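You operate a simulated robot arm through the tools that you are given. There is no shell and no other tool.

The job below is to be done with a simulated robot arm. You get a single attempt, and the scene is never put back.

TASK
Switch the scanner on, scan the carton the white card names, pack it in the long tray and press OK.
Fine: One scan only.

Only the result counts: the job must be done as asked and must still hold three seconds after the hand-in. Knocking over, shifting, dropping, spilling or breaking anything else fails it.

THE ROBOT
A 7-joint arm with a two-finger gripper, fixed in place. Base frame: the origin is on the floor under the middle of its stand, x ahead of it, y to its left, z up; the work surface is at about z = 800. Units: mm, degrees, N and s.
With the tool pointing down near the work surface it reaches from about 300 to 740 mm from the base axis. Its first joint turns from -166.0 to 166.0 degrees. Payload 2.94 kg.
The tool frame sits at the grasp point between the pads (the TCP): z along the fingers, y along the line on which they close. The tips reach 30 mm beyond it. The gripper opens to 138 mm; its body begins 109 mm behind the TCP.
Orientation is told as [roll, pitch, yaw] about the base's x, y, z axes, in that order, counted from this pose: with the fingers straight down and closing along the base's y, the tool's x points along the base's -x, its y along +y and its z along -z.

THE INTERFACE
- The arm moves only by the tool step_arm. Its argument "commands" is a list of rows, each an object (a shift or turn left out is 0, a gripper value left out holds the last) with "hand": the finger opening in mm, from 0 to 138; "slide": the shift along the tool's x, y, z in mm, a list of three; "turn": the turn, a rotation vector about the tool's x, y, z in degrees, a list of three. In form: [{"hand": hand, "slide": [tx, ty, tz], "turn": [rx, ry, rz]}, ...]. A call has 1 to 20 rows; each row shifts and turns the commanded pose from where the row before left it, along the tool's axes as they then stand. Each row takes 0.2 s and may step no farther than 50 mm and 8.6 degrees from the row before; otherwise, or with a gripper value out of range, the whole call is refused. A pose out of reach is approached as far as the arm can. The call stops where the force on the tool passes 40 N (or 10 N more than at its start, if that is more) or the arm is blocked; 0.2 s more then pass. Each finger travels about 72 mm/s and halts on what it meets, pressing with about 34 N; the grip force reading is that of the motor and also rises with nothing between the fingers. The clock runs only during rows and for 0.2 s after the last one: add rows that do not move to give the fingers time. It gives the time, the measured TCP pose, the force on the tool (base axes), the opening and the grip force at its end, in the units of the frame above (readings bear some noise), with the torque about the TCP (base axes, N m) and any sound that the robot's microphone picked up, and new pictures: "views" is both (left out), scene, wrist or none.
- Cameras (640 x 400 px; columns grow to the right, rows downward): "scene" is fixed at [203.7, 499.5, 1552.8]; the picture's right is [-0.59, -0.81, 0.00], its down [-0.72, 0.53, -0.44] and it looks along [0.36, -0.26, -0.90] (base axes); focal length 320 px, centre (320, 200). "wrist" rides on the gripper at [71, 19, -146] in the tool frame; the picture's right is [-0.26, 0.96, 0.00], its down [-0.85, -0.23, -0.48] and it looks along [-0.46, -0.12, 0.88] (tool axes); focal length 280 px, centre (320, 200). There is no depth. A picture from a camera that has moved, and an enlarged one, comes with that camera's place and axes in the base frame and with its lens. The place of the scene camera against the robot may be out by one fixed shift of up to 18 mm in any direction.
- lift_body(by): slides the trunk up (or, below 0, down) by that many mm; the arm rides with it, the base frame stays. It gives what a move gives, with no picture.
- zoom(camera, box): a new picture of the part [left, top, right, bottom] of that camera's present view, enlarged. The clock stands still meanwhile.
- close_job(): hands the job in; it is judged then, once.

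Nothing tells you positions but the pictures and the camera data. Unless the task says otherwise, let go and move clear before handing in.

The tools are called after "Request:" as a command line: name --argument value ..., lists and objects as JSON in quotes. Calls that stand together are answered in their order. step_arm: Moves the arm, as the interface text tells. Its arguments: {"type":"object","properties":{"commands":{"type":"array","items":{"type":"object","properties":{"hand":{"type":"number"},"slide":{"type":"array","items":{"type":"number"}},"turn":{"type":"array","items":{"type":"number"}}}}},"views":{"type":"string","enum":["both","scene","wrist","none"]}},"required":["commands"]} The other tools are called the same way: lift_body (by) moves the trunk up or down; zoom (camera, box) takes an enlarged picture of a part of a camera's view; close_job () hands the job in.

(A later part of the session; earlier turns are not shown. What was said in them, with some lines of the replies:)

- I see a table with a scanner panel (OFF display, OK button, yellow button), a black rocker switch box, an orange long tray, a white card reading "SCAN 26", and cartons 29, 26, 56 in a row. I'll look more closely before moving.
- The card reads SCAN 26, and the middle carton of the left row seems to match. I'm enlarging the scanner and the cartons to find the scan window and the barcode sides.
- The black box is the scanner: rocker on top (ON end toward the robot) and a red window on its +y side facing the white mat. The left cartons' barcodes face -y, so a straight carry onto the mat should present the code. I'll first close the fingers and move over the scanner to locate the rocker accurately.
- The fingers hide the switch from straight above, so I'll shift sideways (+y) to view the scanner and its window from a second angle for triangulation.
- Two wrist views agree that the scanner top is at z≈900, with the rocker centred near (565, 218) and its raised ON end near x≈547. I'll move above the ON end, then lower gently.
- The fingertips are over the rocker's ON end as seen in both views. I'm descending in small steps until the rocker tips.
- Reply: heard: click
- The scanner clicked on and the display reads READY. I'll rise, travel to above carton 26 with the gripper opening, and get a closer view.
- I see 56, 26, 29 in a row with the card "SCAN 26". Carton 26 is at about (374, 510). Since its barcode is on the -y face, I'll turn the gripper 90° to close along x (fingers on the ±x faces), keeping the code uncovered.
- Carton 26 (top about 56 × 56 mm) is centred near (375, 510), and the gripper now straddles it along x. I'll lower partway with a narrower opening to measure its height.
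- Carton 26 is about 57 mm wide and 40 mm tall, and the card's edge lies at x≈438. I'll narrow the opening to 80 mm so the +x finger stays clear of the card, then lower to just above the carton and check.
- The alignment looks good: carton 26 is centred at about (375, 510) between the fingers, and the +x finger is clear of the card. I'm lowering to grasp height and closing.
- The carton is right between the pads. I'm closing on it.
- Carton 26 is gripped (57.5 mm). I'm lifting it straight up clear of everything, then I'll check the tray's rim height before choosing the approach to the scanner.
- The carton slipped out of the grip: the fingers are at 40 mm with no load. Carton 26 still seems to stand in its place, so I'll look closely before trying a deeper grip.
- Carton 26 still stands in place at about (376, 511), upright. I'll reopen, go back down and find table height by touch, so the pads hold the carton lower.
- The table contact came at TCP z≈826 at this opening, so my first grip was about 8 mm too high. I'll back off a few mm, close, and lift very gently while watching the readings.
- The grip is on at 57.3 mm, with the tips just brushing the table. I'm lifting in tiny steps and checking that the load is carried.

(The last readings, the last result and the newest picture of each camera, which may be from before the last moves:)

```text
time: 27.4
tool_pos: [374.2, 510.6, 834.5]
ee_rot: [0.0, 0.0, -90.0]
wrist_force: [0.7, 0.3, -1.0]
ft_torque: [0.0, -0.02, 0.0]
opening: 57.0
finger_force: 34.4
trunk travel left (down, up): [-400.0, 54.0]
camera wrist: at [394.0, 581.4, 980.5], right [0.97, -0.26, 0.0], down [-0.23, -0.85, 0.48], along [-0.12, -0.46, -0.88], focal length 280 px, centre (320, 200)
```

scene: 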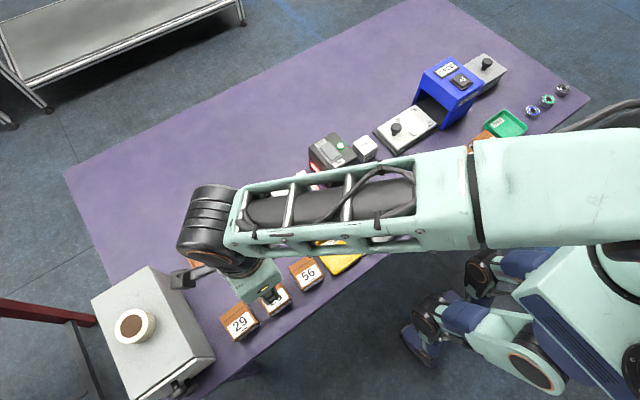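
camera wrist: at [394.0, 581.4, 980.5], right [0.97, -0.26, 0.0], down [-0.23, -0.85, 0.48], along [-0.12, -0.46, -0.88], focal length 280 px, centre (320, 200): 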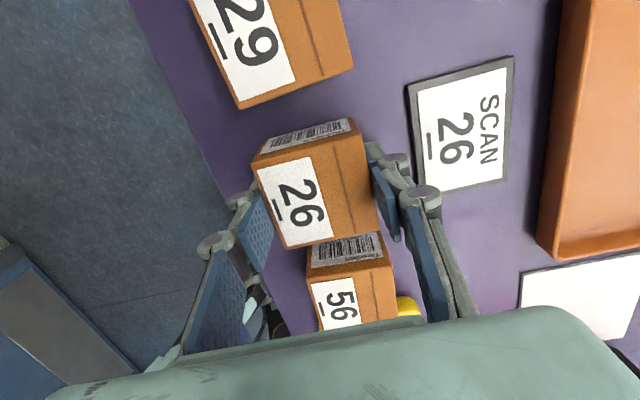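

The carton stays fixed in the view while the background shrinks, so it's lifting with the gripper now. I'm continuing slowly.

Request:
step_arm --commands '[{"slide": [0, 0, -4]}, {"slide": [0, 0, -6]}, {"slide": [0, 0, -8]}, {"slide": [0, 0, -8]}, {"slide": [0, 0, -8]}, {"slide": [0, 0, -8]}, {}]' --views "wrist"

```text
time: 29.0
tool_pos: [377.8, 510.1, 876.5]
ee_rot: [-0.1, 0.0, -90.0]
wrist_force: [0.0, 0.3, -1.7]
ft_torque: [-0.01, 0.05, -0.03]
opening: 57.3
finger_force: 34.1
trunk travel left (down, up): [-400.0, 54.0]
camera wrist: at [396.1, 581.3, 1022.2], right [0.96, -0.26, 0.0], down [-0.23, -0.85, 0.48], along [-0.13, -0.46, -0.88], focal length 280 px, centre (320, 200)
```

wrist: 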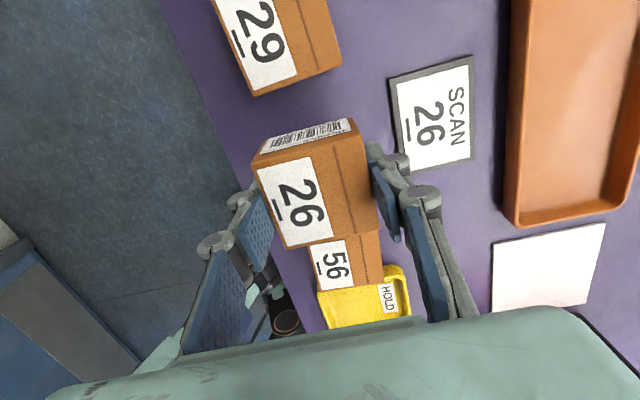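

Carton 26 is held securely. I'm raising it a little and carrying it over toward (566, 440), in line with the scanner window but well above and away from it.

Request:
step_arm --commands '[{"slide": [0, 0, -10]}, {"slide": [0, 0, -14]}, {"slide": [-4, 10, 0]}, {"slide": [-9, 20, 0]}, {"slide": [-9, 25, 0]}, {"slide": [-9, 25, 0]}, {"slide": [-9, 25, 0]}, {"slide": [-9, 25, 0]}, {"slide": [-9, 25, 0]}, {"slide": [-8, 20, 0]}, {"slide": [-4, 14, 0]}, {}, {}]' --views "both"

Request:
zoom --camera "wrist" --box '[180, 80, 480, 320]'

```text
time: 31.8
tool_pos: [567.0, 441.4, 900.7]
ee_rot: [0.0, 0.0, -90.0]
wrist_force: [0.1, 0.8, -1.2]
ft_torque: [-0.02, 0.02, -0.01]
opening: 56.9
finger_force: 34.0
trunk travel left (down, up): [-400.0, 54.0]
camera wrist: at [585.9, 512.1, 1047.0], right [0.97, -0.26, 0.0], down [-0.23, -0.85, 0.48], along [-0.12, -0.46, -0.88], focal length 280 px, centre (320, 200)
```

scene: 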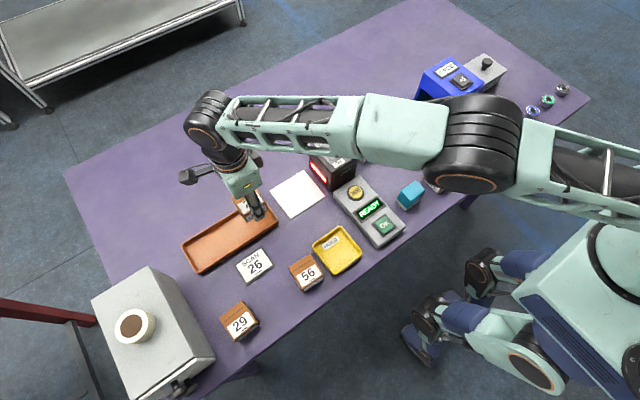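
wrist: 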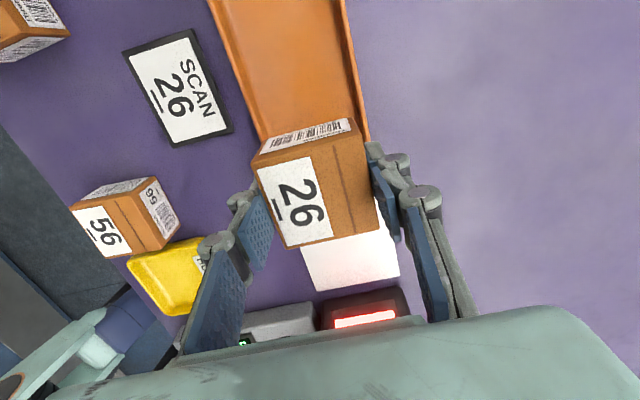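

```text
1.67 times, centred on (330, 200) of wrist
camera zoom: at [585.9, 512.1, 1047.0], right [0.97, -0.26, 0.0], down [-0.23, -0.85, 0.48], along [-0.12, -0.46, -0.88], focal length 467 px, centre (303, 200)
```

zoom: 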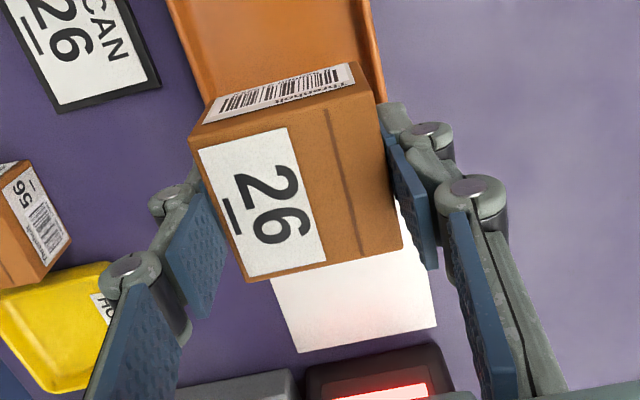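

Carton 26 is in line with the scanner and no scan has been heard yet. I'll move in toward the mat while still high, then lower in stages and listen for the beep.

Request:
step_arm --commands '[{"slide": [-15, -1, 0]}, {"slide": [-20, 0, 0]}, {"slide": [-20, 0, 0]}, {"slide": [-17, 0, 0]}, {}]' --views "none"

Request:
step_arm --commands '[{"slide": [0, 0, 10]}, {"slide": [0, 0, 10]}, {}]' --views "scene"

```text
time: 33.0
tool_pos: [564.7, 367.7, 901.4]
ee_rot: [0.0, 0.0, -90.0]
wrist_force: [0.1, 0.3, -1.7]
ft_torque: [-0.01, -0.01, 0.01]
opening: 57.2
finger_force: 33.9
trunk travel left (down, up): [-400.0, 54.0]
```

```text
time: 33.8
tool_pos: [564.4, 368.8, 881.1]
ee_rot: [0.0, 0.0, -90.0]
wrist_force: [-0.9, 0.1, -2.1]
ft_torque: [0.0, -0.02, 0.02]
opening: 56.8
finger_force: 34.0
trunk travel left (down, up): [-400.0, 54.0]
```

scene: 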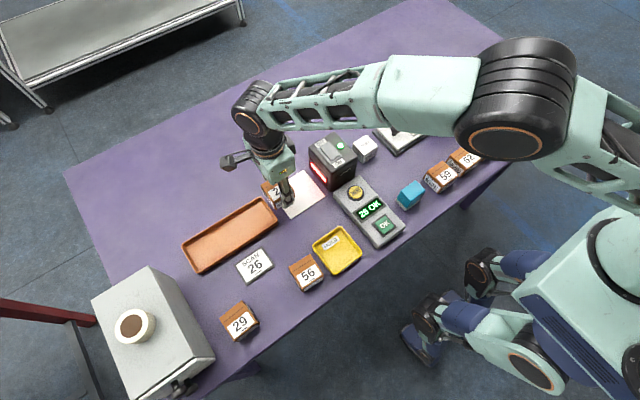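

Request:
zoom --camera "scene" --box '[330, 170, 410, 250]'

```text
5.00 times, centred on (370, 210) of scene
camera zoom: at [203.7, 499.5, 1552.8], right [-0.59, -0.81, 0.0], down [-0.72, 0.53, -0.44], along [0.36, -0.26, -0.9], focal length 1599 px, centre (70, 150)
```

zoom: 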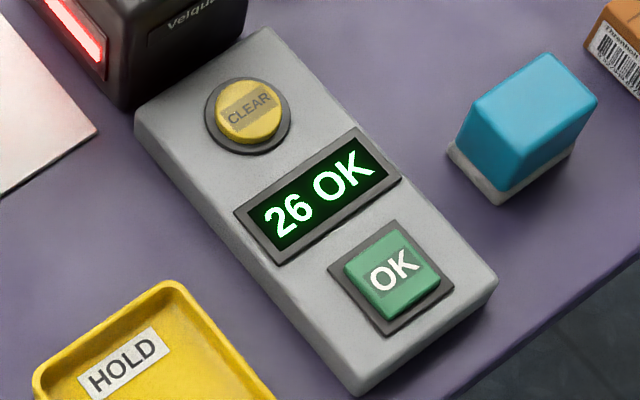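

The display now reads "26 OK", so the single scan is done. I'll lift straight up and away quickly, then move back over the tray at height.

Request:
step_arm --commands '[{"slide": [5, 0, -15]}, {"slide": [5, 0, -30]}, {"slide": [10, 0, -30]}, {"slide": [20, 0, -20]}, {"slide": [25, 0, 0]}, {"slide": [20, 0, 0]}, {}, {}]' --views "both"

Request:
zoom --camera "scene" --box '[330, 170, 410, 250]'

```text
time: 35.6
tool_pos: [563.0, 453.3, 976.9]
ee_rot: [-0.1, 0.0, -90.0]
wrist_force: [-0.2, 0.2, -1.4]
ft_torque: [0.01, -0.02, 0.0]
opening: 57.1
finger_force: 33.9
trunk travel left (down, up): [-400.0, 54.0]
camera wrist: at [582.5, 524.8, 1123.3], right [0.96, -0.26, 0.0], down [-0.23, -0.85, 0.48], along [-0.13, -0.46, -0.88], focal length 280 px, centre (320, 200)
```

scene: 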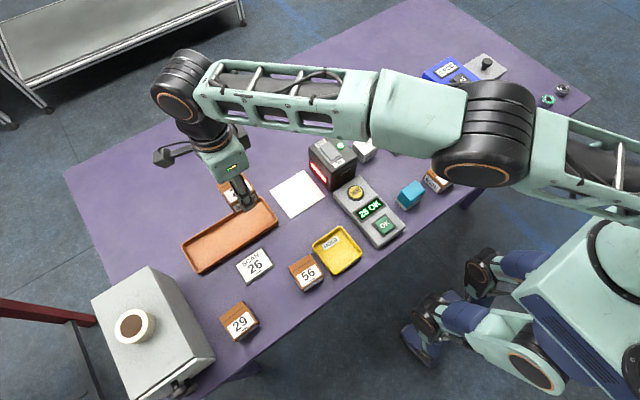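
wrist: 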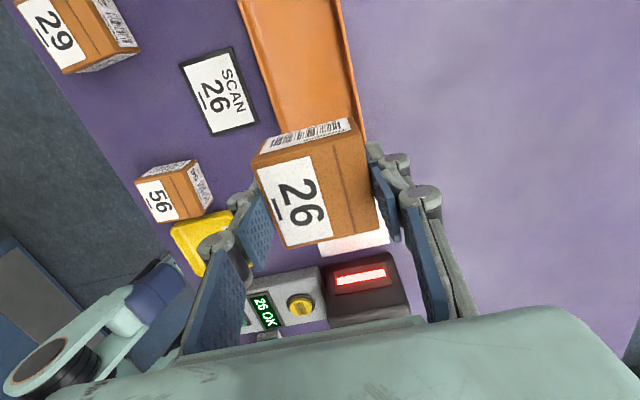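

```text
5.00 times, centred on (370, 210) of scene
camera zoom: at [203.7, 499.5, 1552.8], right [-0.59, -0.81, 0.0], down [-0.72, 0.53, -0.44], along [0.36, -0.26, -0.9], focal length 1599 px, centre (70, 150)
```

zoom: 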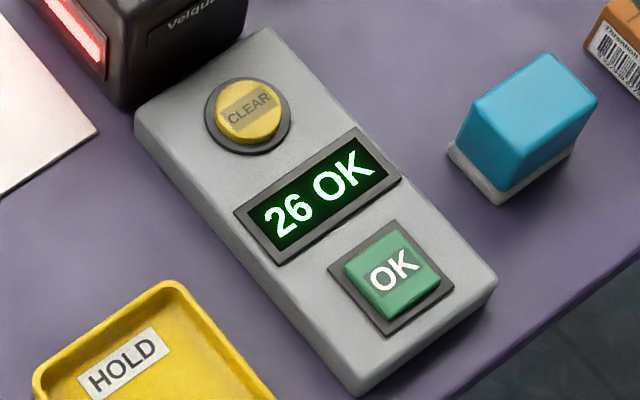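

The display still shows "26 OK", with no double scan. I'm now turning the gripper back 90° at height so the fingers lie along the tray's length.

Request:
step_arm --commands '[{"turn": [0, 0, -8.1818]}, {"turn": [0, 0, -8.1818]}, {"turn": [0, 0, -8.1818]}, {"turn": [0, 0, -8.1818]}, {"turn": [0, 0, -8.1818]}, {"turn": [0, 0, -8.1818]}, {"turn": [0, 0, -8.1818]}, {"turn": [0, 0, -8.1818]}, {"turn": [0, 0, -8.1818]}, {"turn": [0, 0, -8.1818]}, {"turn": [0, 0, -8.1818]}, {}, {}]' --views "both"

Request:
zoom --camera "wrist" --box '[180, 60, 580, 300]'

Request:
zoom --camera "scene" --box '[170, 160, 420, 290]'

```text
time: 38.4
tool_pos: [564.2, 453.0, 975.2]
ee_rot: [0.1, 0.0, 0.0]
wrist_force: [-0.2, 0.2, -1.0]
ft_torque: [0.01, -0.01, 0.02]
opening: 57.0
finger_force: 34.1
trunk travel left (down, up): [-400.0, 54.0]
camera wrist: at [492.7, 472.8, 1122.0], right [0.26, 0.97, 0.0], down [0.85, -0.23, 0.48], along [0.46, -0.12, -0.88], focal length 280 px, centre (320, 200)
```

scene: 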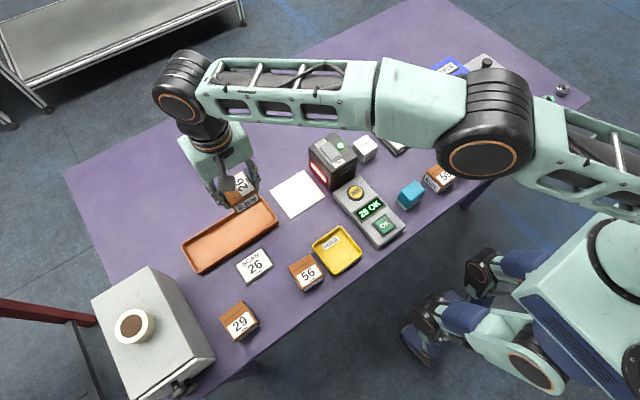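
wrist: 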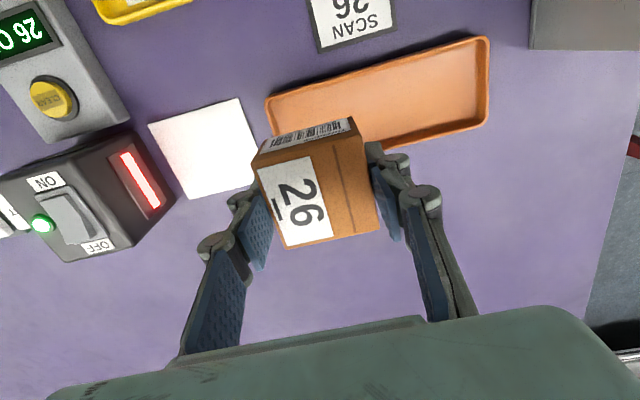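

```text
1.60 times, centred on (380, 180) of wrist
camera zoom: at [492.7, 472.8, 1122.0], right [0.26, 0.97, 0.0], down [0.85, -0.23, 0.48], along [0.46, -0.12, -0.88], focal length 449 px, centre (224, 232)
```

zoom: 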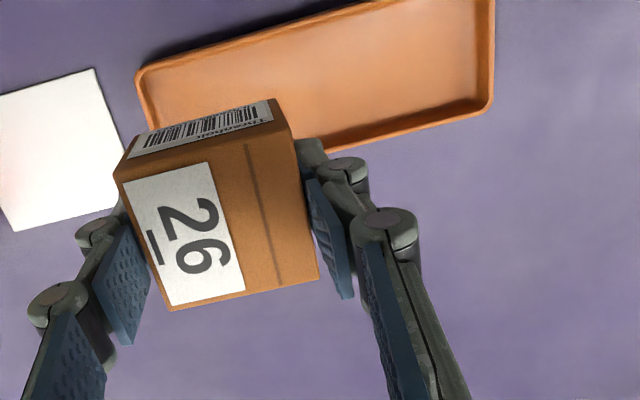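

```text
2.56 times, centred on (295, 225) of scene
camera zoom: at [203.7, 499.5, 1552.8], right [-0.59, -0.81, 0.0], down [-0.72, 0.53, -0.44], along [0.36, -0.26, -0.9], focal length 819 px, centre (384, 136)
```

zoom: 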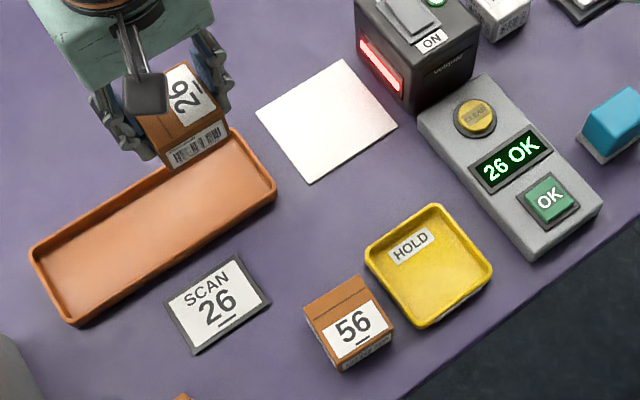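

The tray spans about x 522–607 (centre 564), y 405–628. I'll shift to (564, 473), farther from the scanner, and descend partway while checking that the reach holds.

Request:
step_arm --commands '[{"slide": [0, 10, 0]}, {"slide": [0, 10, 10]}, {"slide": [0, 0, 25]}, {"slide": [0, 0, 30]}, {"slide": [0, 0, 25]}, {"slide": [0, 0, 10]}, {}, {}]' --views "both"

Request:
zoom --camera "wrist" --box '[180, 60, 580, 300]'

Request:
zoom --camera "scene" --box '[160, 150, 300, 290]'

Request:
zoom --camera "scene" --box '[330, 170, 410, 250]'

```text
time: 40.2
tool_pos: [561.8, 471.5, 874.8]
ee_rot: [0.0, 0.0, 0.0]
wrist_force: [-1.0, -0.5, -0.7]
ft_torque: [-0.01, 0.01, 0.02]
opening: 57.2
finger_force: 34.0
out of reach, approached as far as the arm can: row 3
trunk travel left (down, up): [-400.0, 54.0]
camera wrist: at [490.1, 490.3, 1021.8], right [0.26, 0.96, 0.0], down [0.85, -0.23, 0.48], along [0.46, -0.12, -0.88], focal length 280 px, centre (320, 200)
```

scene: 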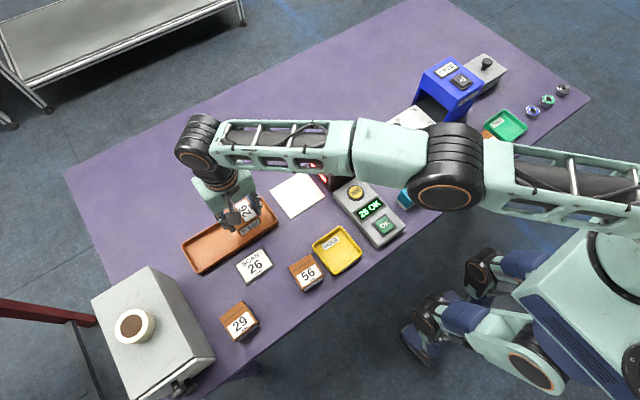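
wrist: 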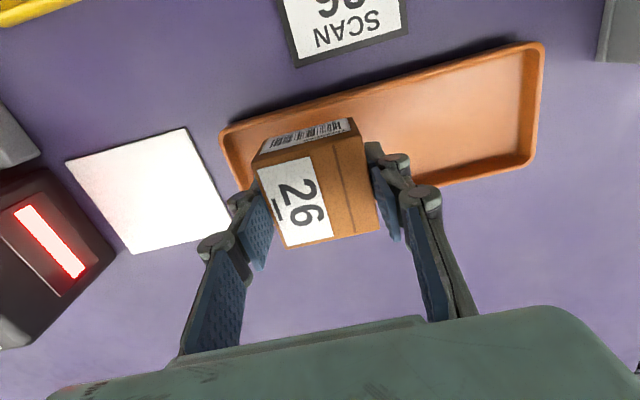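

```text
1.60 times, centred on (380, 180) of wrist
camera zoom: at [490.1, 490.3, 1021.8], right [0.26, 0.96, 0.0], down [0.85, -0.23, 0.48], along [0.46, -0.12, -0.88], focal length 449 px, centre (224, 232)
```

zoom: 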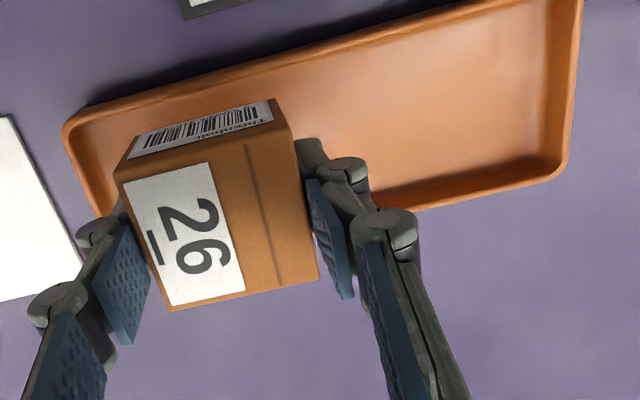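

```text
2.86 times, centred on (230, 220) of scene
camera zoom: at [203.7, 499.5, 1552.8], right [-0.59, -0.81, 0.0], down [-0.72, 0.53, -0.44], along [0.36, -0.26, -0.9], focal length 914 px, centre (577, 143)
```

zoom: 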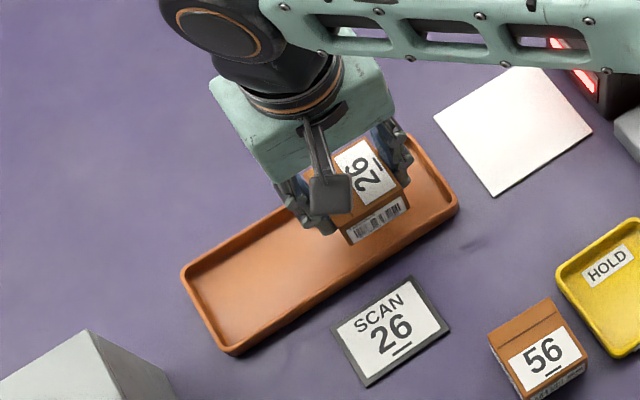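

```text
5.00 times, centred on (370, 210) of scene
camera zoom: at [203.7, 499.5, 1552.8], right [-0.59, -0.81, 0.0], down [-0.72, 0.53, -0.44], along [0.36, -0.26, -0.9], focal length 1599 px, centre (70, 150)
```

zoom: 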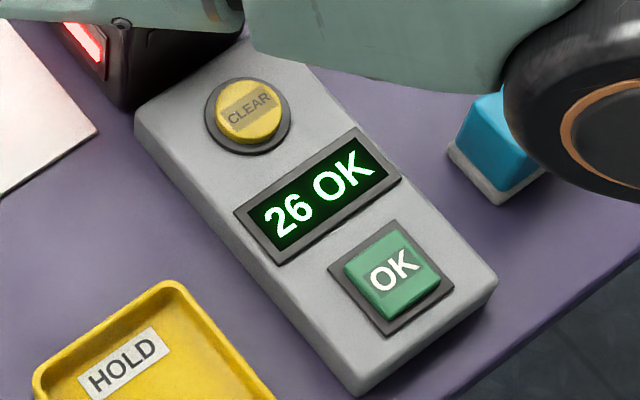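

The carton is centred over the −y end of the tray, the display still shows "26 OK", and the reach is fine at this height. I'm lowering to just above the tray floor.

Request:
step_arm --commands '[{"slide": [-1, 0, 10]}, {"slide": [0, 0, 10]}, {"slide": [0, 0, 8]}, {}]' --views "both"

Request:
zoom --camera "wrist" --box '[180, 60, 580, 300]'

Request:
zoom --camera "scene" --box '[160, 150, 300, 290]'

```text
time: 41.2
tool_pos: [562.0, 471.6, 846.8]
ee_rot: [0.1, 0.0, -0.1]
wrist_force: [0.7, 0.5, -2.2]
ft_torque: [-0.02, 0.0, 0.0]
opening: 56.9
finger_force: 34.5
trunk travel left (down, up): [-400.0, 54.0]
camera wrist: at [490.9, 490.8, 992.9], right [0.26, 0.96, 0.0], down [0.85, -0.23, 0.48], along [0.46, -0.12, -0.88], focal length 280 px, centre (320, 200)
```

scene: 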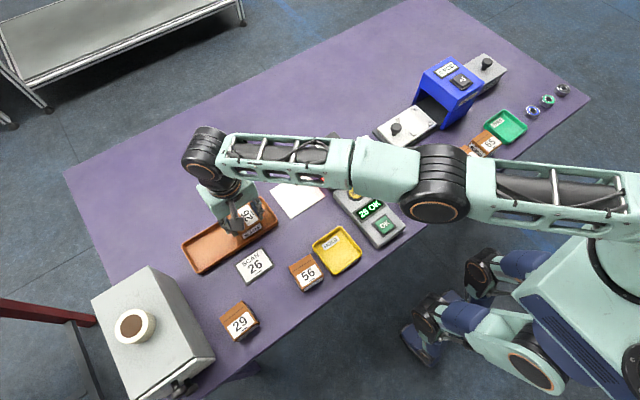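
wrist: 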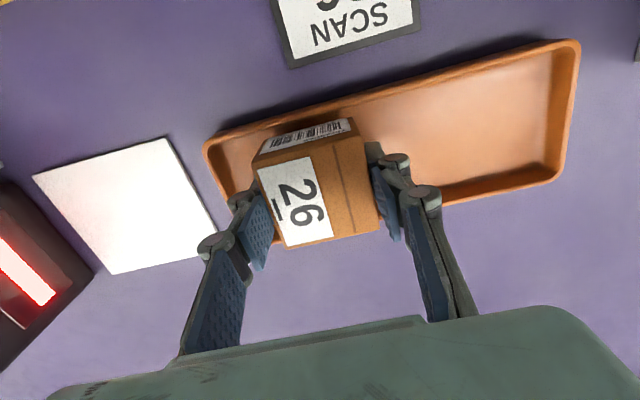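

```text
1.60 times, centred on (380, 180) of wrist
camera zoom: at [490.9, 490.8, 992.9], right [0.26, 0.96, 0.0], down [0.85, -0.23, 0.48], along [0.46, -0.12, -0.88], focal length 449 px, centre (224, 232)
```

zoom: 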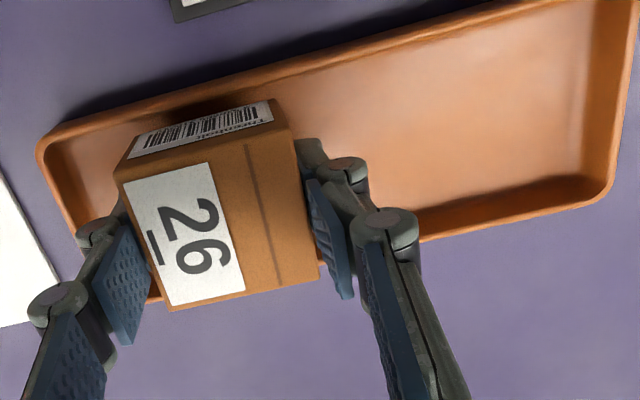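

```text
2.86 times, centred on (230, 220) of scene
camera zoom: at [203.7, 499.5, 1552.8], right [-0.59, -0.81, 0.0], down [-0.72, 0.53, -0.44], along [0.36, -0.26, -0.9], focal length 914 px, centre (577, 143)
```

zoom: 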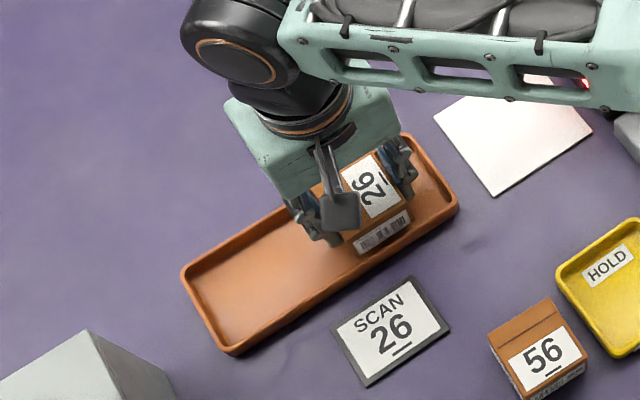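

The carton is just inside the rim level, but slightly toward the near wall. I'll nudge it 3 mm in +x (and slightly −y to stay in reach), then lower until it touches the floor.

Request:
step_arm --commands '[{"slide": [-1.5, -2, 0]}, {"slide": [-1.5, -2, 0]}, {}, {"slide": [0, 0, 3]}, {"slide": [0, 0, 3]}, {}]' --views "wrist"

Request:
zoom --camera "wrist" --box '[180, 60, 580, 300]'

```text
time: 42.6
tool_pos: [564.2, 467.8, 841.3]
ee_rot: [0.0, -0.1, 0.0]
wrist_force: [-0.6, 0.6, -1.8]
ft_torque: [0.03, 0.03, 0.02]
opening: 57.0
finger_force: 34.1
trunk travel left (down, up): [-400.0, 54.0]
camera wrist: at [493.7, 486.6, 987.3], right [0.26, 0.96, 0.0], down [0.85, -0.23, 0.48], along [0.46, -0.12, -0.88], focal length 280 px, centre (320, 200)
```

wrist: 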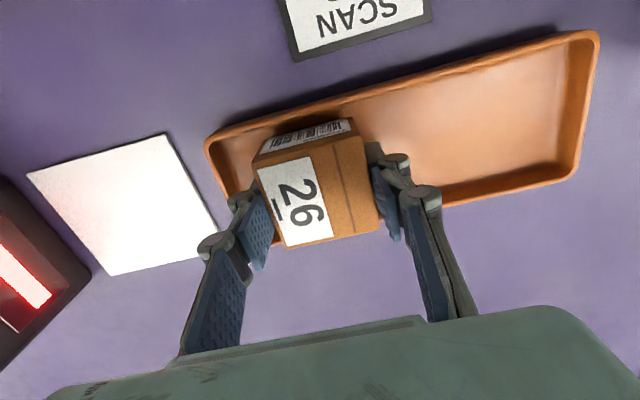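

```text
1.60 times, centred on (380, 180) of wrist
camera zoom: at [493.7, 486.6, 987.3], right [0.26, 0.96, 0.0], down [0.85, -0.23, 0.48], along [0.46, -0.12, -0.88], focal length 449 px, centre (224, 232)
```

zoom: 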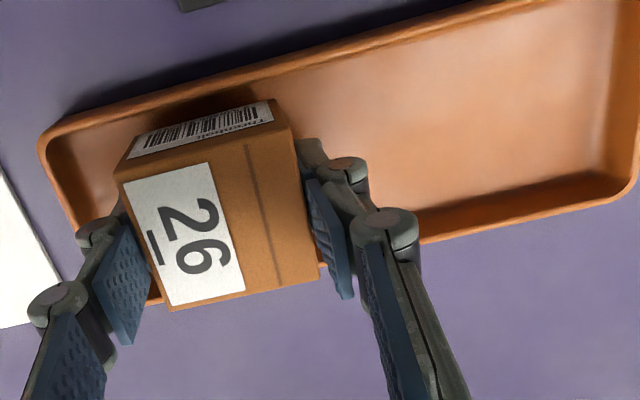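

The carton is now well inside all four walls. I'm easing it down in 2 mm steps to feel for the tray floor.

Request:
step_arm --commands '[{"slide": [0, 0, 2]}, {"slide": [0, 0, 2]}, {}]' --views "none"

Request:
step_arm --commands '[{"slide": [0, 0, 1.5]}, {}]' --views "none"

Request:
step_arm --commands '[{"slide": [0, 0, 1.5]}, {}]' --views "none"

```text
time: 43.4
tool_pos: [564.4, 467.4, 836.4]
ee_rot: [0.0, 0.0, 0.0]
wrist_force: [0.1, -0.3, -1.5]
ft_torque: [0.0, -0.02, 0.04]
opening: 57.4
finger_force: 34.3
trunk travel left (down, up): [-400.0, 54.0]
```

```text
time: 44.0
tool_pos: [563.9, 466.9, 835.3]
ee_rot: [0.0, 0.0, 0.1]
wrist_force: [0.4, -0.1, -2.0]
ft_torque: [0.01, 0.01, 0.0]
opening: 56.9
finger_force: 34.3
trunk travel left (down, up): [-400.0, 54.0]
```

```text
time: 44.6
tool_pos: [564.1, 467.6, 832.7]
ee_rot: [0.0, 0.0, 0.0]
wrist_force: [0.1, 0.9, -0.9]
ft_torque: [0.01, -0.01, -0.06]
opening: 57.4
finger_force: 34.3
trunk travel left (down, up): [-400.0, 54.0]
```

Request:
step_arm --commands '[{"slide": [0, 0, 1]}, {}]' --views "none"

Request:
step_arm --commands '[{"slide": [0, 0, 1]}, {}]' --views "none"

```text
time: 45.2
tool_pos: [564.8, 466.4, 834.3]
ee_rot: [0.1, -0.1, 0.0]
wrist_force: [-0.6, 1.9, 3.3]
ft_torque: [-0.04, 0.17, -0.06]
opening: 57.0
finger_force: 34.0
trunk travel left (down, up): [-400.0, 54.0]
```

```text
time: 45.8
tool_pos: [565.2, 466.2, 834.4]
ee_rot: [0.1, -0.2, 0.0]
wrist_force: [1.3, 3.8, 12.0]
ft_torque: [-0.11, 0.37, -0.08]
opening: 57.1
finger_force: 33.9
trunk travel left (down, up): [-400.0, 54.0]
```

There is contact with the floor, slightly biased to the near edge. I'm taking a look before releasing.

Request:
step_arm --commands '[{"slide": [0, 0, -1]}, {}]' --views "both"

Request:
zoom --camera "wrist" --box '[190, 90, 400, 260]'

Request:
zoom --camera "scene" --box '[190, 170, 290, 270]'

```text
time: 46.4
tool_pos: [565.3, 467.0, 834.8]
ee_rot: [0.1, -0.1, 0.0]
wrist_force: [1.8, 4.5, 10.0]
ft_torque: [0.03, 0.26, -0.1]
opening: 56.9
finger_force: 34.0
trunk travel left (down, up): [-400.0, 54.0]
camera wrist: at [492.8, 485.4, 980.4], right [0.26, 0.96, 0.0], down [0.85, -0.23, 0.48], along [0.46, -0.12, -0.88], focal length 280 px, centre (320, 200)
```

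scene: 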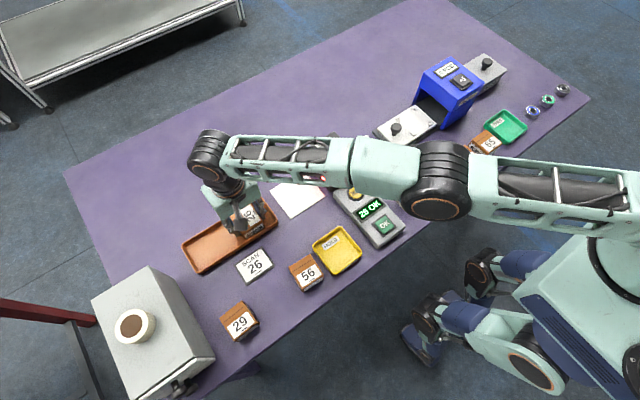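
wrist: 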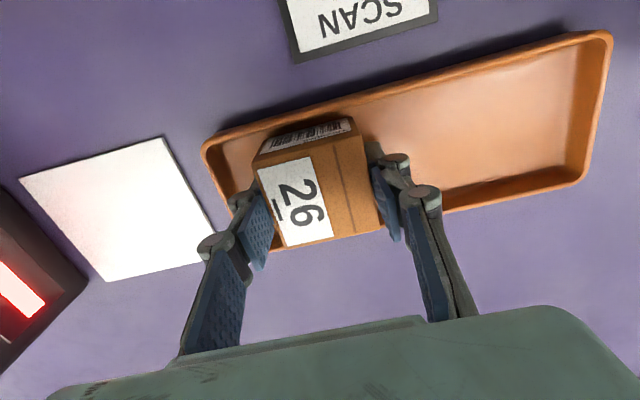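

```text
2.35 times, centred on (295, 175) of wrist
camera zoom: at [492.8, 485.4, 980.4], right [0.26, 0.96, 0.0], down [0.85, -0.23, 0.48], along [0.46, -0.12, -0.88], focal length 660 px, centre (379, 259)
```

zoom: 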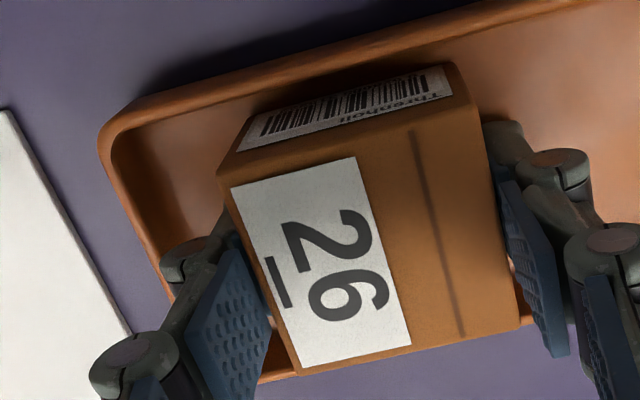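

```text
4.00 times, centred on (240, 220) of scene
camera zoom: at [203.7, 499.5, 1552.8], right [-0.59, -0.81, 0.0], down [-0.72, 0.53, -0.44], along [0.36, -0.26, -0.9], focal length 1279 px, centre (640, 120)
```

zoom: 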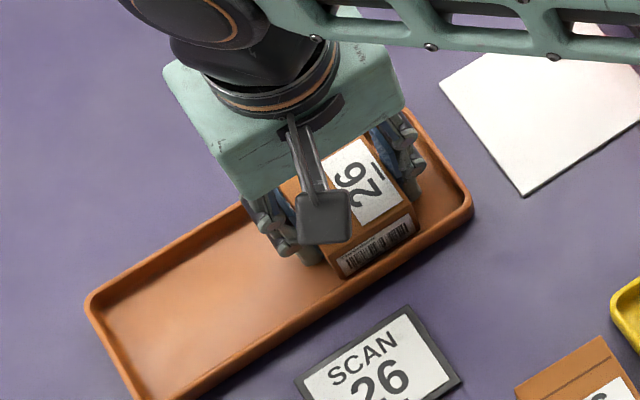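

Carton 26 sits inside the tray on its floor, clear of the near rim. I'm opening the fingers just enough to release it without touching the tray's end wall.

Request:
step_arm --commands '[{"hand": 64}, {"hand": 72}, {}, {}]' --views "both"

Request:
zoom --camera "wrist" --box '[190, 90, 400, 260]'

```text
time: 47.4
tool_pos: [563.1, 466.4, 833.2]
ee_rot: [0.0, 0.0, 0.0]
wrist_force: [-0.3, 0.8, 3.4]
ft_torque: [-0.02, 0.0, 0.03]
opening: 72.0
finger_force: 0.1
trunk travel left (down, up): [-400.0, 54.0]
camera wrist: at [492.7, 485.3, 979.0], right [0.26, 0.96, 0.0], down [0.85, -0.23, 0.48], along [0.46, -0.12, -0.88], focal length 280 px, centre (320, 200)
```

scene: 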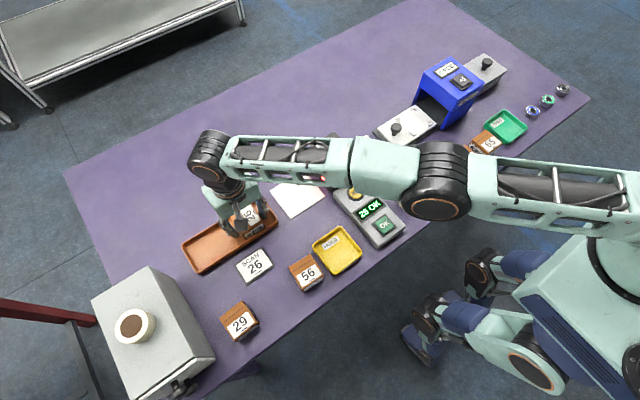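
wrist: 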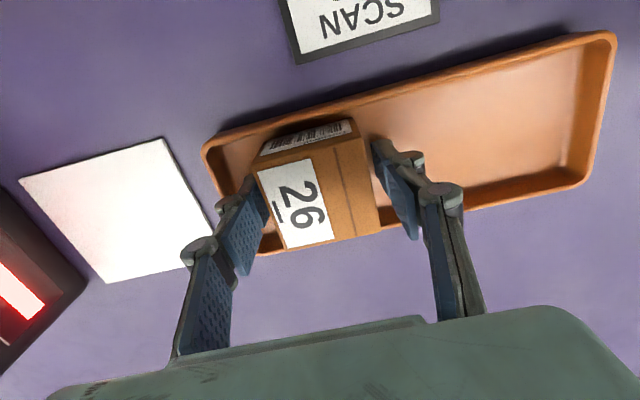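

```text
2.35 times, centred on (295, 175) of wrist
camera zoom: at [492.7, 485.3, 979.0], right [0.26, 0.96, 0.0], down [0.85, -0.23, 0.48], along [0.46, -0.12, -0.88], focal length 660 px, centre (379, 259)
```

zoom: 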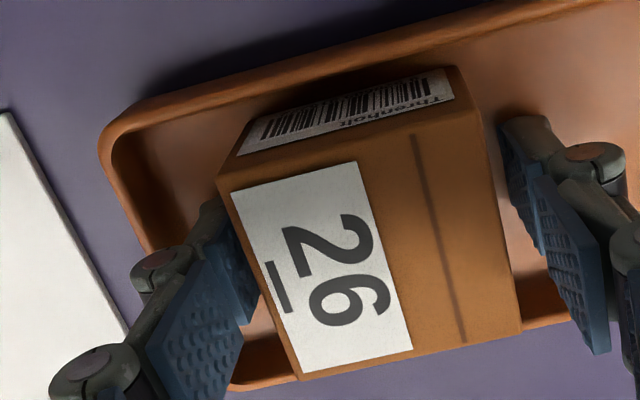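

Released: the carton stands flat in the tray and the pads are free of it. I'm lifting straight up gently.

Request:
step_arm --commands '[{"slide": [0, 0, -3]}, {"slide": [0, 0, -5]}, {"slide": [0, 0, -8]}, {"slide": [0, 0, -12]}, {"slide": [0, 0, -15]}, {}]' --views "both"

Request:
zoom --camera "wrist" --box '[190, 60, 500, 260]'

Request:
zoom --camera "scene" --box '[190, 160, 410, 290]'

```text
time: 48.8
tool_pos: [566.1, 466.4, 876.3]
ee_rot: [0.0, 0.0, 0.0]
wrist_force: [1.2, 0.1, 1.1]
ft_torque: [0.01, -0.02, 0.01]
opening: 71.9
finger_force: 0.1
trunk travel left (down, up): [-400.0, 54.0]
camera wrist: at [494.4, 486.3, 1023.0], right [0.26, 0.96, 0.0], down [0.85, -0.23, 0.48], along [0.46, -0.13, -0.88], focal length 280 px, centre (320, 200)
```

scene: 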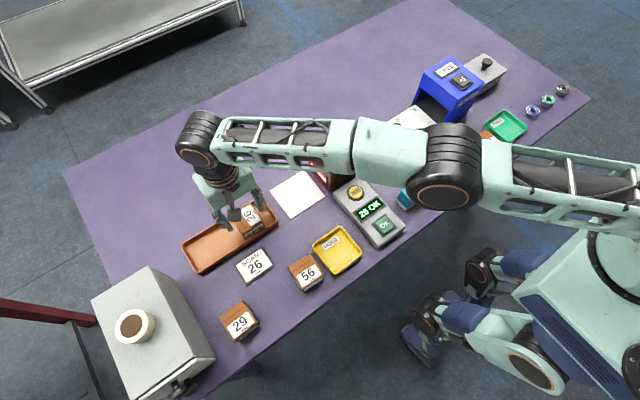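
wrist: 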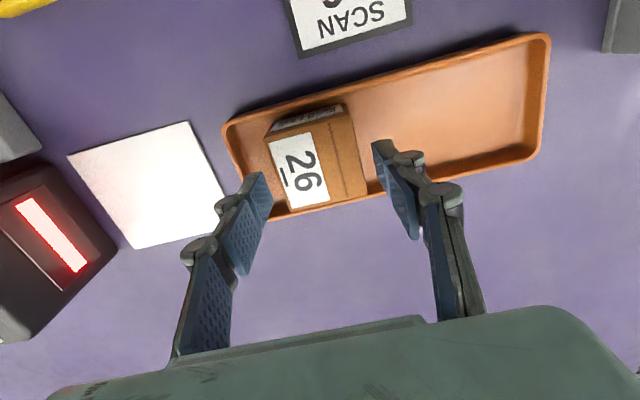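

```text
2.00 times, centred on (345, 160) of wrist
camera zoom: at [494.4, 486.3, 1023.0], right [0.26, 0.96, 0.0], down [0.85, -0.23, 0.48], along [0.46, -0.13, -0.88], focal length 561 px, centre (270, 280)
```

zoom: 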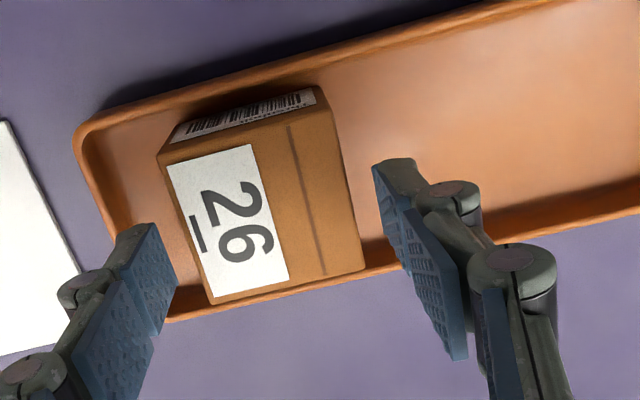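

```text
2.91 times, centred on (300, 225) of scene
camera zoom: at [203.7, 499.5, 1552.8], right [-0.59, -0.81, 0.0], down [-0.72, 0.53, -0.44], along [0.36, -0.26, -0.9], focal length 930 px, centre (378, 127)
```

zoom: 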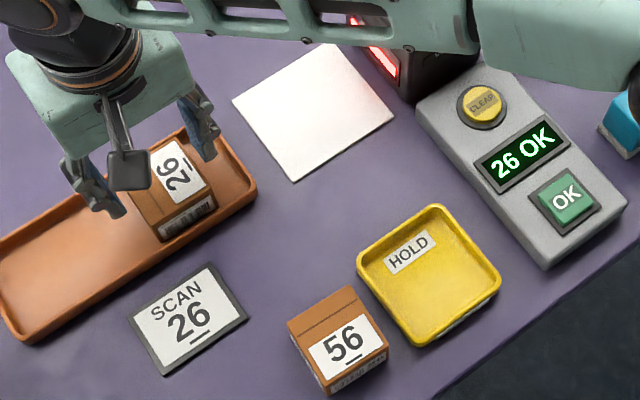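

Carton 26 rests flat in the long tray and the display still shows "26 OK". Next is the OK button at about (357, 204.5, ~826): I'll rise, travel over, and close the fingers on the way.

Request:
step_arm --commands '[{"slide": [0, 0, -30]}, {"slide": [0, 0, -35]}, {"slide": [0, 0, -20]}, {"slide": [15, -20, 0]}, {"hand": 0, "slide": [26, -33, 0]}, {"slide": [26, -33, 0]}, {"slide": [26, -33, 0]}, {"slide": [26, -33, 0]}, {"slide": [26, -33, 0]}, {"slide": [26, -33, 0]}, {"slide": [22, -27, 0]}, {"slide": [15, -17, 0]}, {}, {}]' --views "both"

Request:
zoom --camera "wrist" --box '[220, 60, 420, 260]'

Request:
zoom --camera "scene" --box '[170, 160, 440, 340]'

```text
time: 51.8
tool_pos: [357.1, 205.7, 960.1]
ee_rot: [0.0, 0.0, 0.0]
wrist_force: [0.0, -0.8, 0.1]
ft_torque: [-0.03, -0.01, -0.02]
opening: 0.2
finger_force: 28.6
trunk travel left (down, up): [-400.0, 54.0]
camera wrist: at [285.8, 225.2, 1106.4], right [0.26, 0.96, 0.0], down [0.85, -0.23, 0.48], along [0.46, -0.12, -0.88], focal length 280 px, centre (320, 200)
```

scene: 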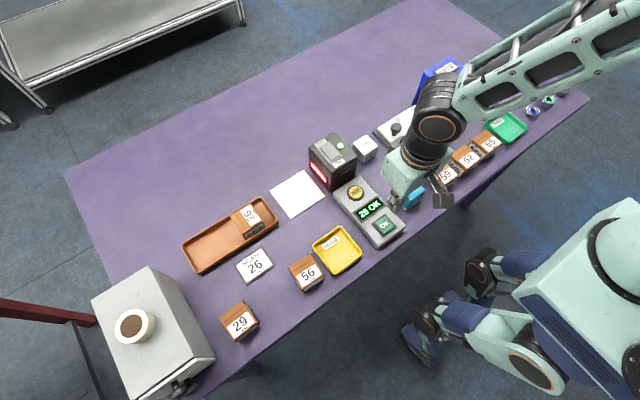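
wrist: 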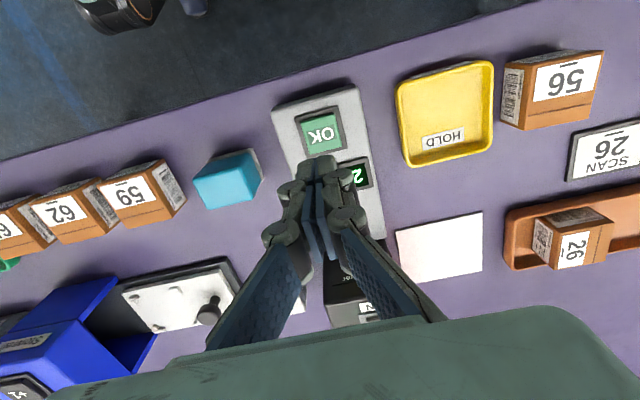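

```text
2.00 times, centred on (320, 160) of wrist
camera zoom: at [285.8, 225.2, 1106.4], right [0.26, 0.96, 0.0], down [0.85, -0.23, 0.48], along [0.46, -0.12, -0.88], focal length 561 px, centre (320, 280)
```

zoom: 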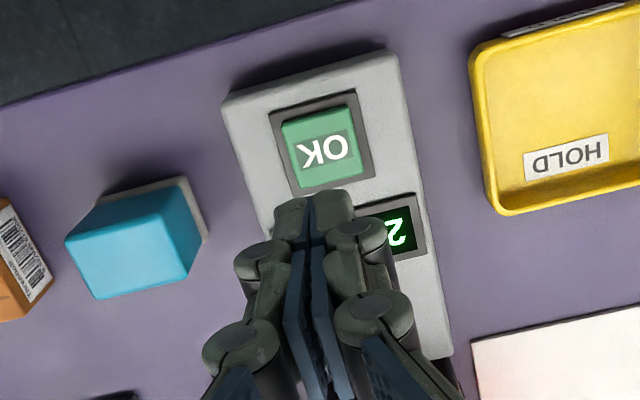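

```text
2.22 times, centred on (305, 250) of scene
camera zoom: at [203.7, 499.5, 1552.8], right [-0.59, -0.81, 0.0], down [-0.72, 0.53, -0.44], along [0.36, -0.26, -0.9], focal length 711 px, centre (353, 89)
```

zoom: 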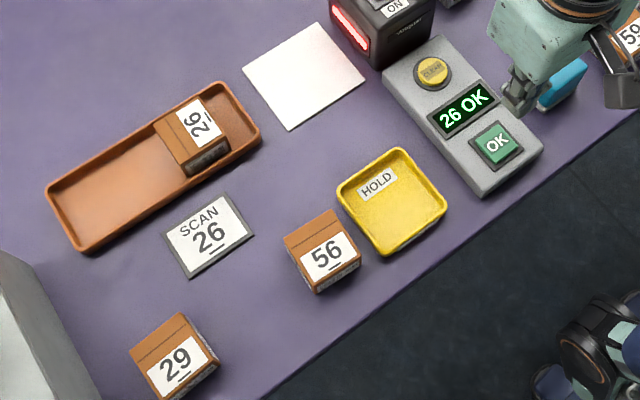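

The OK button centre is at about (359, 206) and the fingertips are right above it; the carton sits properly in the tray. I'm lowering close, then pressing slowly once.

Request:
step_arm --commands '[{"slide": [-1.5, 0, 25]}, {"slide": [0, 0, 30]}, {"slide": [0, 0, 25]}, {"slide": [0, 0, 10]}, {}, {}]' --views "both"

Request:
zoom --camera "wrist" --box '[220, 60, 420, 260]'

Request:
zoom --camera "scene" --box '[330, 160, 430, 260]'

```text
time: 53.2
tool_pos: [358.7, 205.8, 871.0]
ee_rot: [0.0, 0.0, 0.0]
wrist_force: [1.1, -0.1, -0.8]
ft_torque: [-0.01, 0.0, 0.0]
opening: 0.0
finger_force: 28.3
trunk travel left (down, up): [-400.0, 54.0]
camera wrist: at [287.8, 225.8, 1016.8], right [0.26, 0.96, 0.0], down [0.85, -0.23, 0.48], along [0.46, -0.12, -0.88], focal length 280 px, centre (320, 200)
```

scene: 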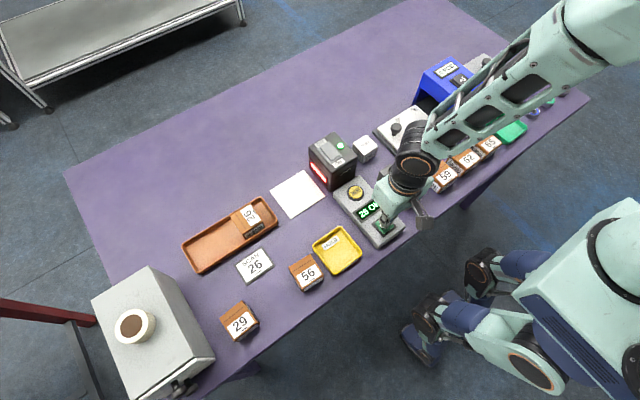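
wrist: 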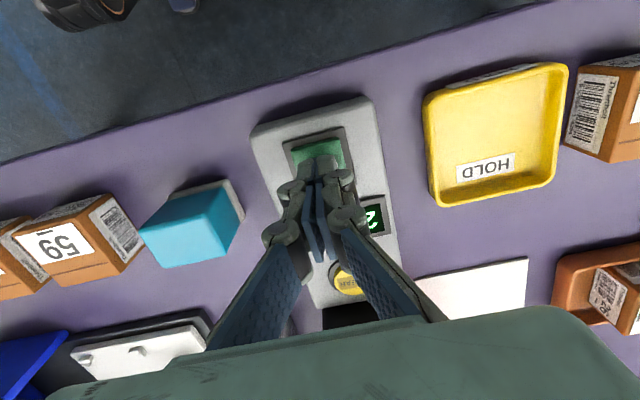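

```text
2.00 times, centred on (320, 160) of wrist
camera zoom: at [287.8, 225.8, 1016.8], right [0.26, 0.96, 0.0], down [0.85, -0.23, 0.48], along [0.46, -0.12, -0.88], focal length 561 px, centre (320, 280)
```

zoom: 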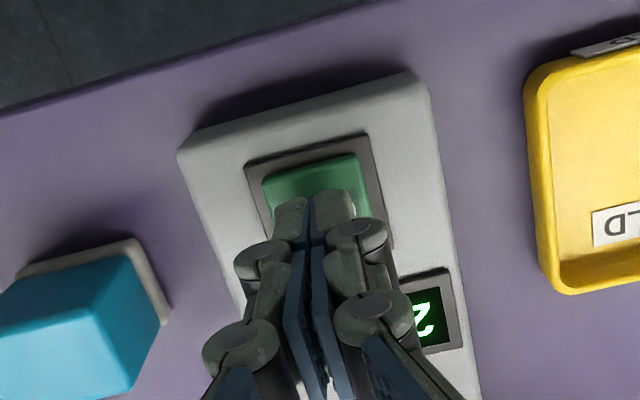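

```text
4.00 times, centred on (380, 210) of scene
camera zoom: at [203.7, 499.5, 1552.8], right [-0.59, -0.81, 0.0], down [-0.72, 0.53, -0.44], along [0.36, -0.26, -0.9], focal length 1279 px, centre (80, 160)
```

zoom: 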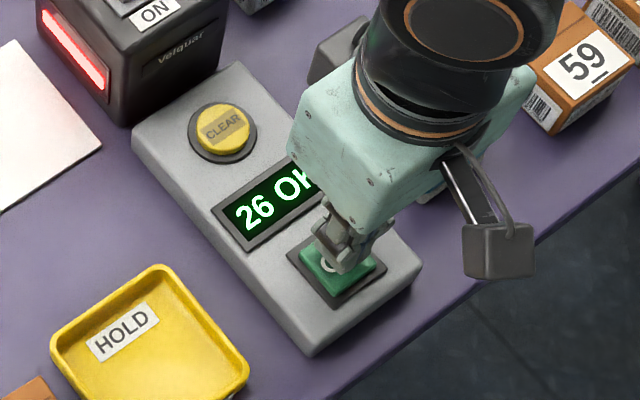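

Request:
step_arm --commands '[{"slide": [0, 0, 6]}, {"slide": [0, 0, 4]}, {"slide": [0, 0, 2]}, {"slide": [0, 0, 1]}]' --views "none"

Request:
step_arm --commands '[{"slide": [0, 0, 1.5]}, {"slide": [0, 0, 1.5]}]' --views "scene"

```text
time: 54.2
tool_pos: [359.5, 206.0, 858.4]
ee_rot: [0.1, 0.0, 0.1]
wrist_force: [-0.8, 2.0, 2.8]
ft_torque: [0.02, -0.02, -0.01]
opening: 6.0
finger_force: 28.3
trunk travel left (down, up): [-400.0, 54.0]
heard: click
```

```text
time: 54.8
tool_pos: [358.2, 206.0, 856.9]
ee_rot: [0.1, -0.2, 0.0]
wrist_force: [0.9, 2.5, 14.6]
ft_torque: [0.04, -0.01, -0.02]
opening: 6.2
finger_force: 28.2
trunk travel left (down, up): [-400.0, 54.0]
```

scene: 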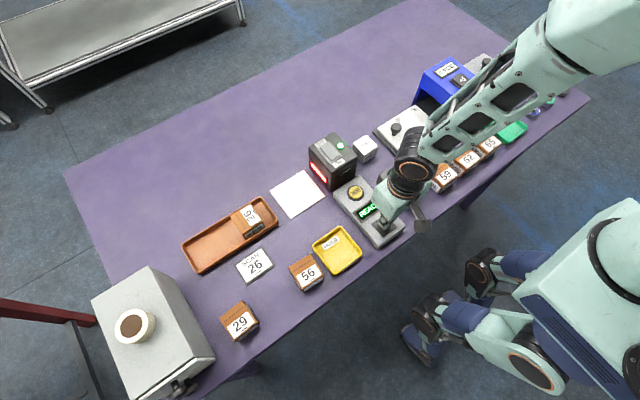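

A click was heard and the display has changed, so the OK press registered. I'm rising clear and checking the final state.

Request:
step_arm --commands '[{"slide": [0, 0, -10]}, {"slide": [0, 0, -30]}, {"slide": [0, 0, -40]}, {"slide": [0, 0, -40]}, {"slide": [0, -20, -30]}, {}, {}]' --views "both"

Request:
zoom --camera "scene" --box '[300, 130, 430, 260]'

Request:
zoom --camera "scene" --box '[170, 180, 340, 350]'

```text
time: 56.4
tool_pos: [358.6, 184.9, 1006.6]
ee_rot: [-0.1, 0.1, 0.0]
wrist_force: [0.3, 0.1, 0.0]
ft_torque: [-0.03, -0.03, 0.0]
opening: 0.4
finger_force: 28.6
trunk travel left (down, up): [-400.0, 54.0]
camera wrist: at [288.1, 204.1, 1151.8], right [0.26, 0.96, 0.0], down [0.85, -0.23, 0.48], along [0.46, -0.13, -0.88], focal length 280 px, centre (320, 200)
```

scene: 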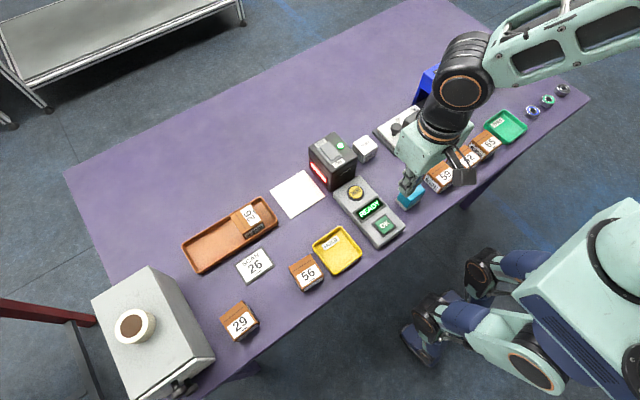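
wrist: 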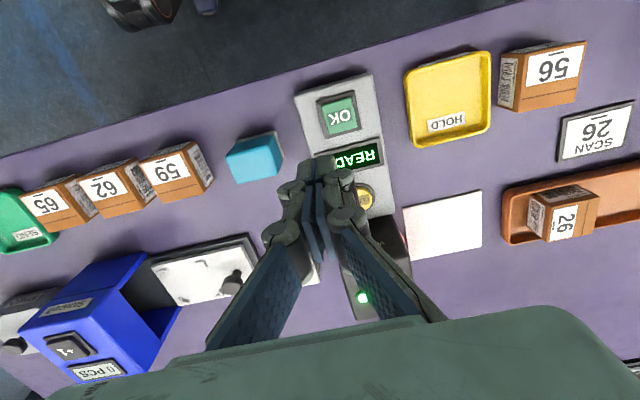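

```text
3.08 times, centred on (365, 195) of scene
camera zoom: at [203.7, 499.5, 1552.8], right [-0.59, -0.81, 0.0], down [-0.72, 0.53, -0.44], along [0.36, -0.26, -0.9], focal length 984 px, centre (182, 215)
```

zoom: 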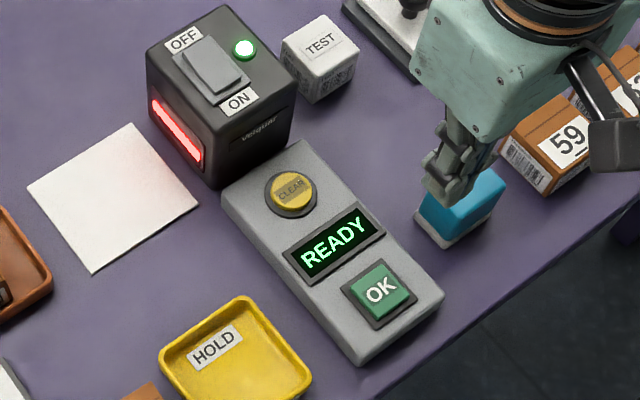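

```text
2.35 times, centred on (255, 265) of scene
camera zoom: at [203.7, 499.5, 1552.8], right [-0.59, -0.81, 0.0], down [-0.72, 0.53, -0.44], along [0.36, -0.26, -0.9], focal length 752 px, centre (473, 47)
```

zoom: 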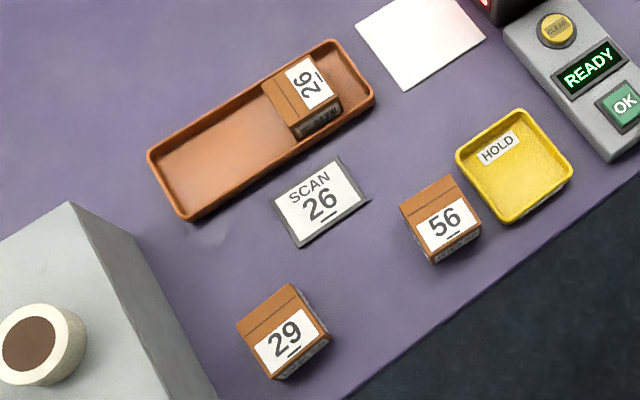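

The display has returned to READY after the single OK click. Carton 26 sits flat in the long tray, the other objects are where they started, and the arm is clear, so I'm handing in.

Request:
close_job

```text
The job is handed in.
```

I finished the job and handed it in; I haven't seen the judged result. The scanner is on, and carton 26 was scanned once and now sits flat in the long tray. I pressed OK once.

- **Scanner:** it clicked on and the display went to READY. It then showed "26 OK" from the scan until I pressed OK. There was no sign of a second scan.
- **Slip:** my first grip on carton 26 was too high and it slipped out as I lifted. It stayed upright in place, so I gripped it lower and the second lift held.
- **OK press:** I heard one click, and the display went back to READY.
- **Other objects:** in the last pictures, the card, the trays and cartons 29 and 56 were where they started. I didn't compare the rest of the table as closely.
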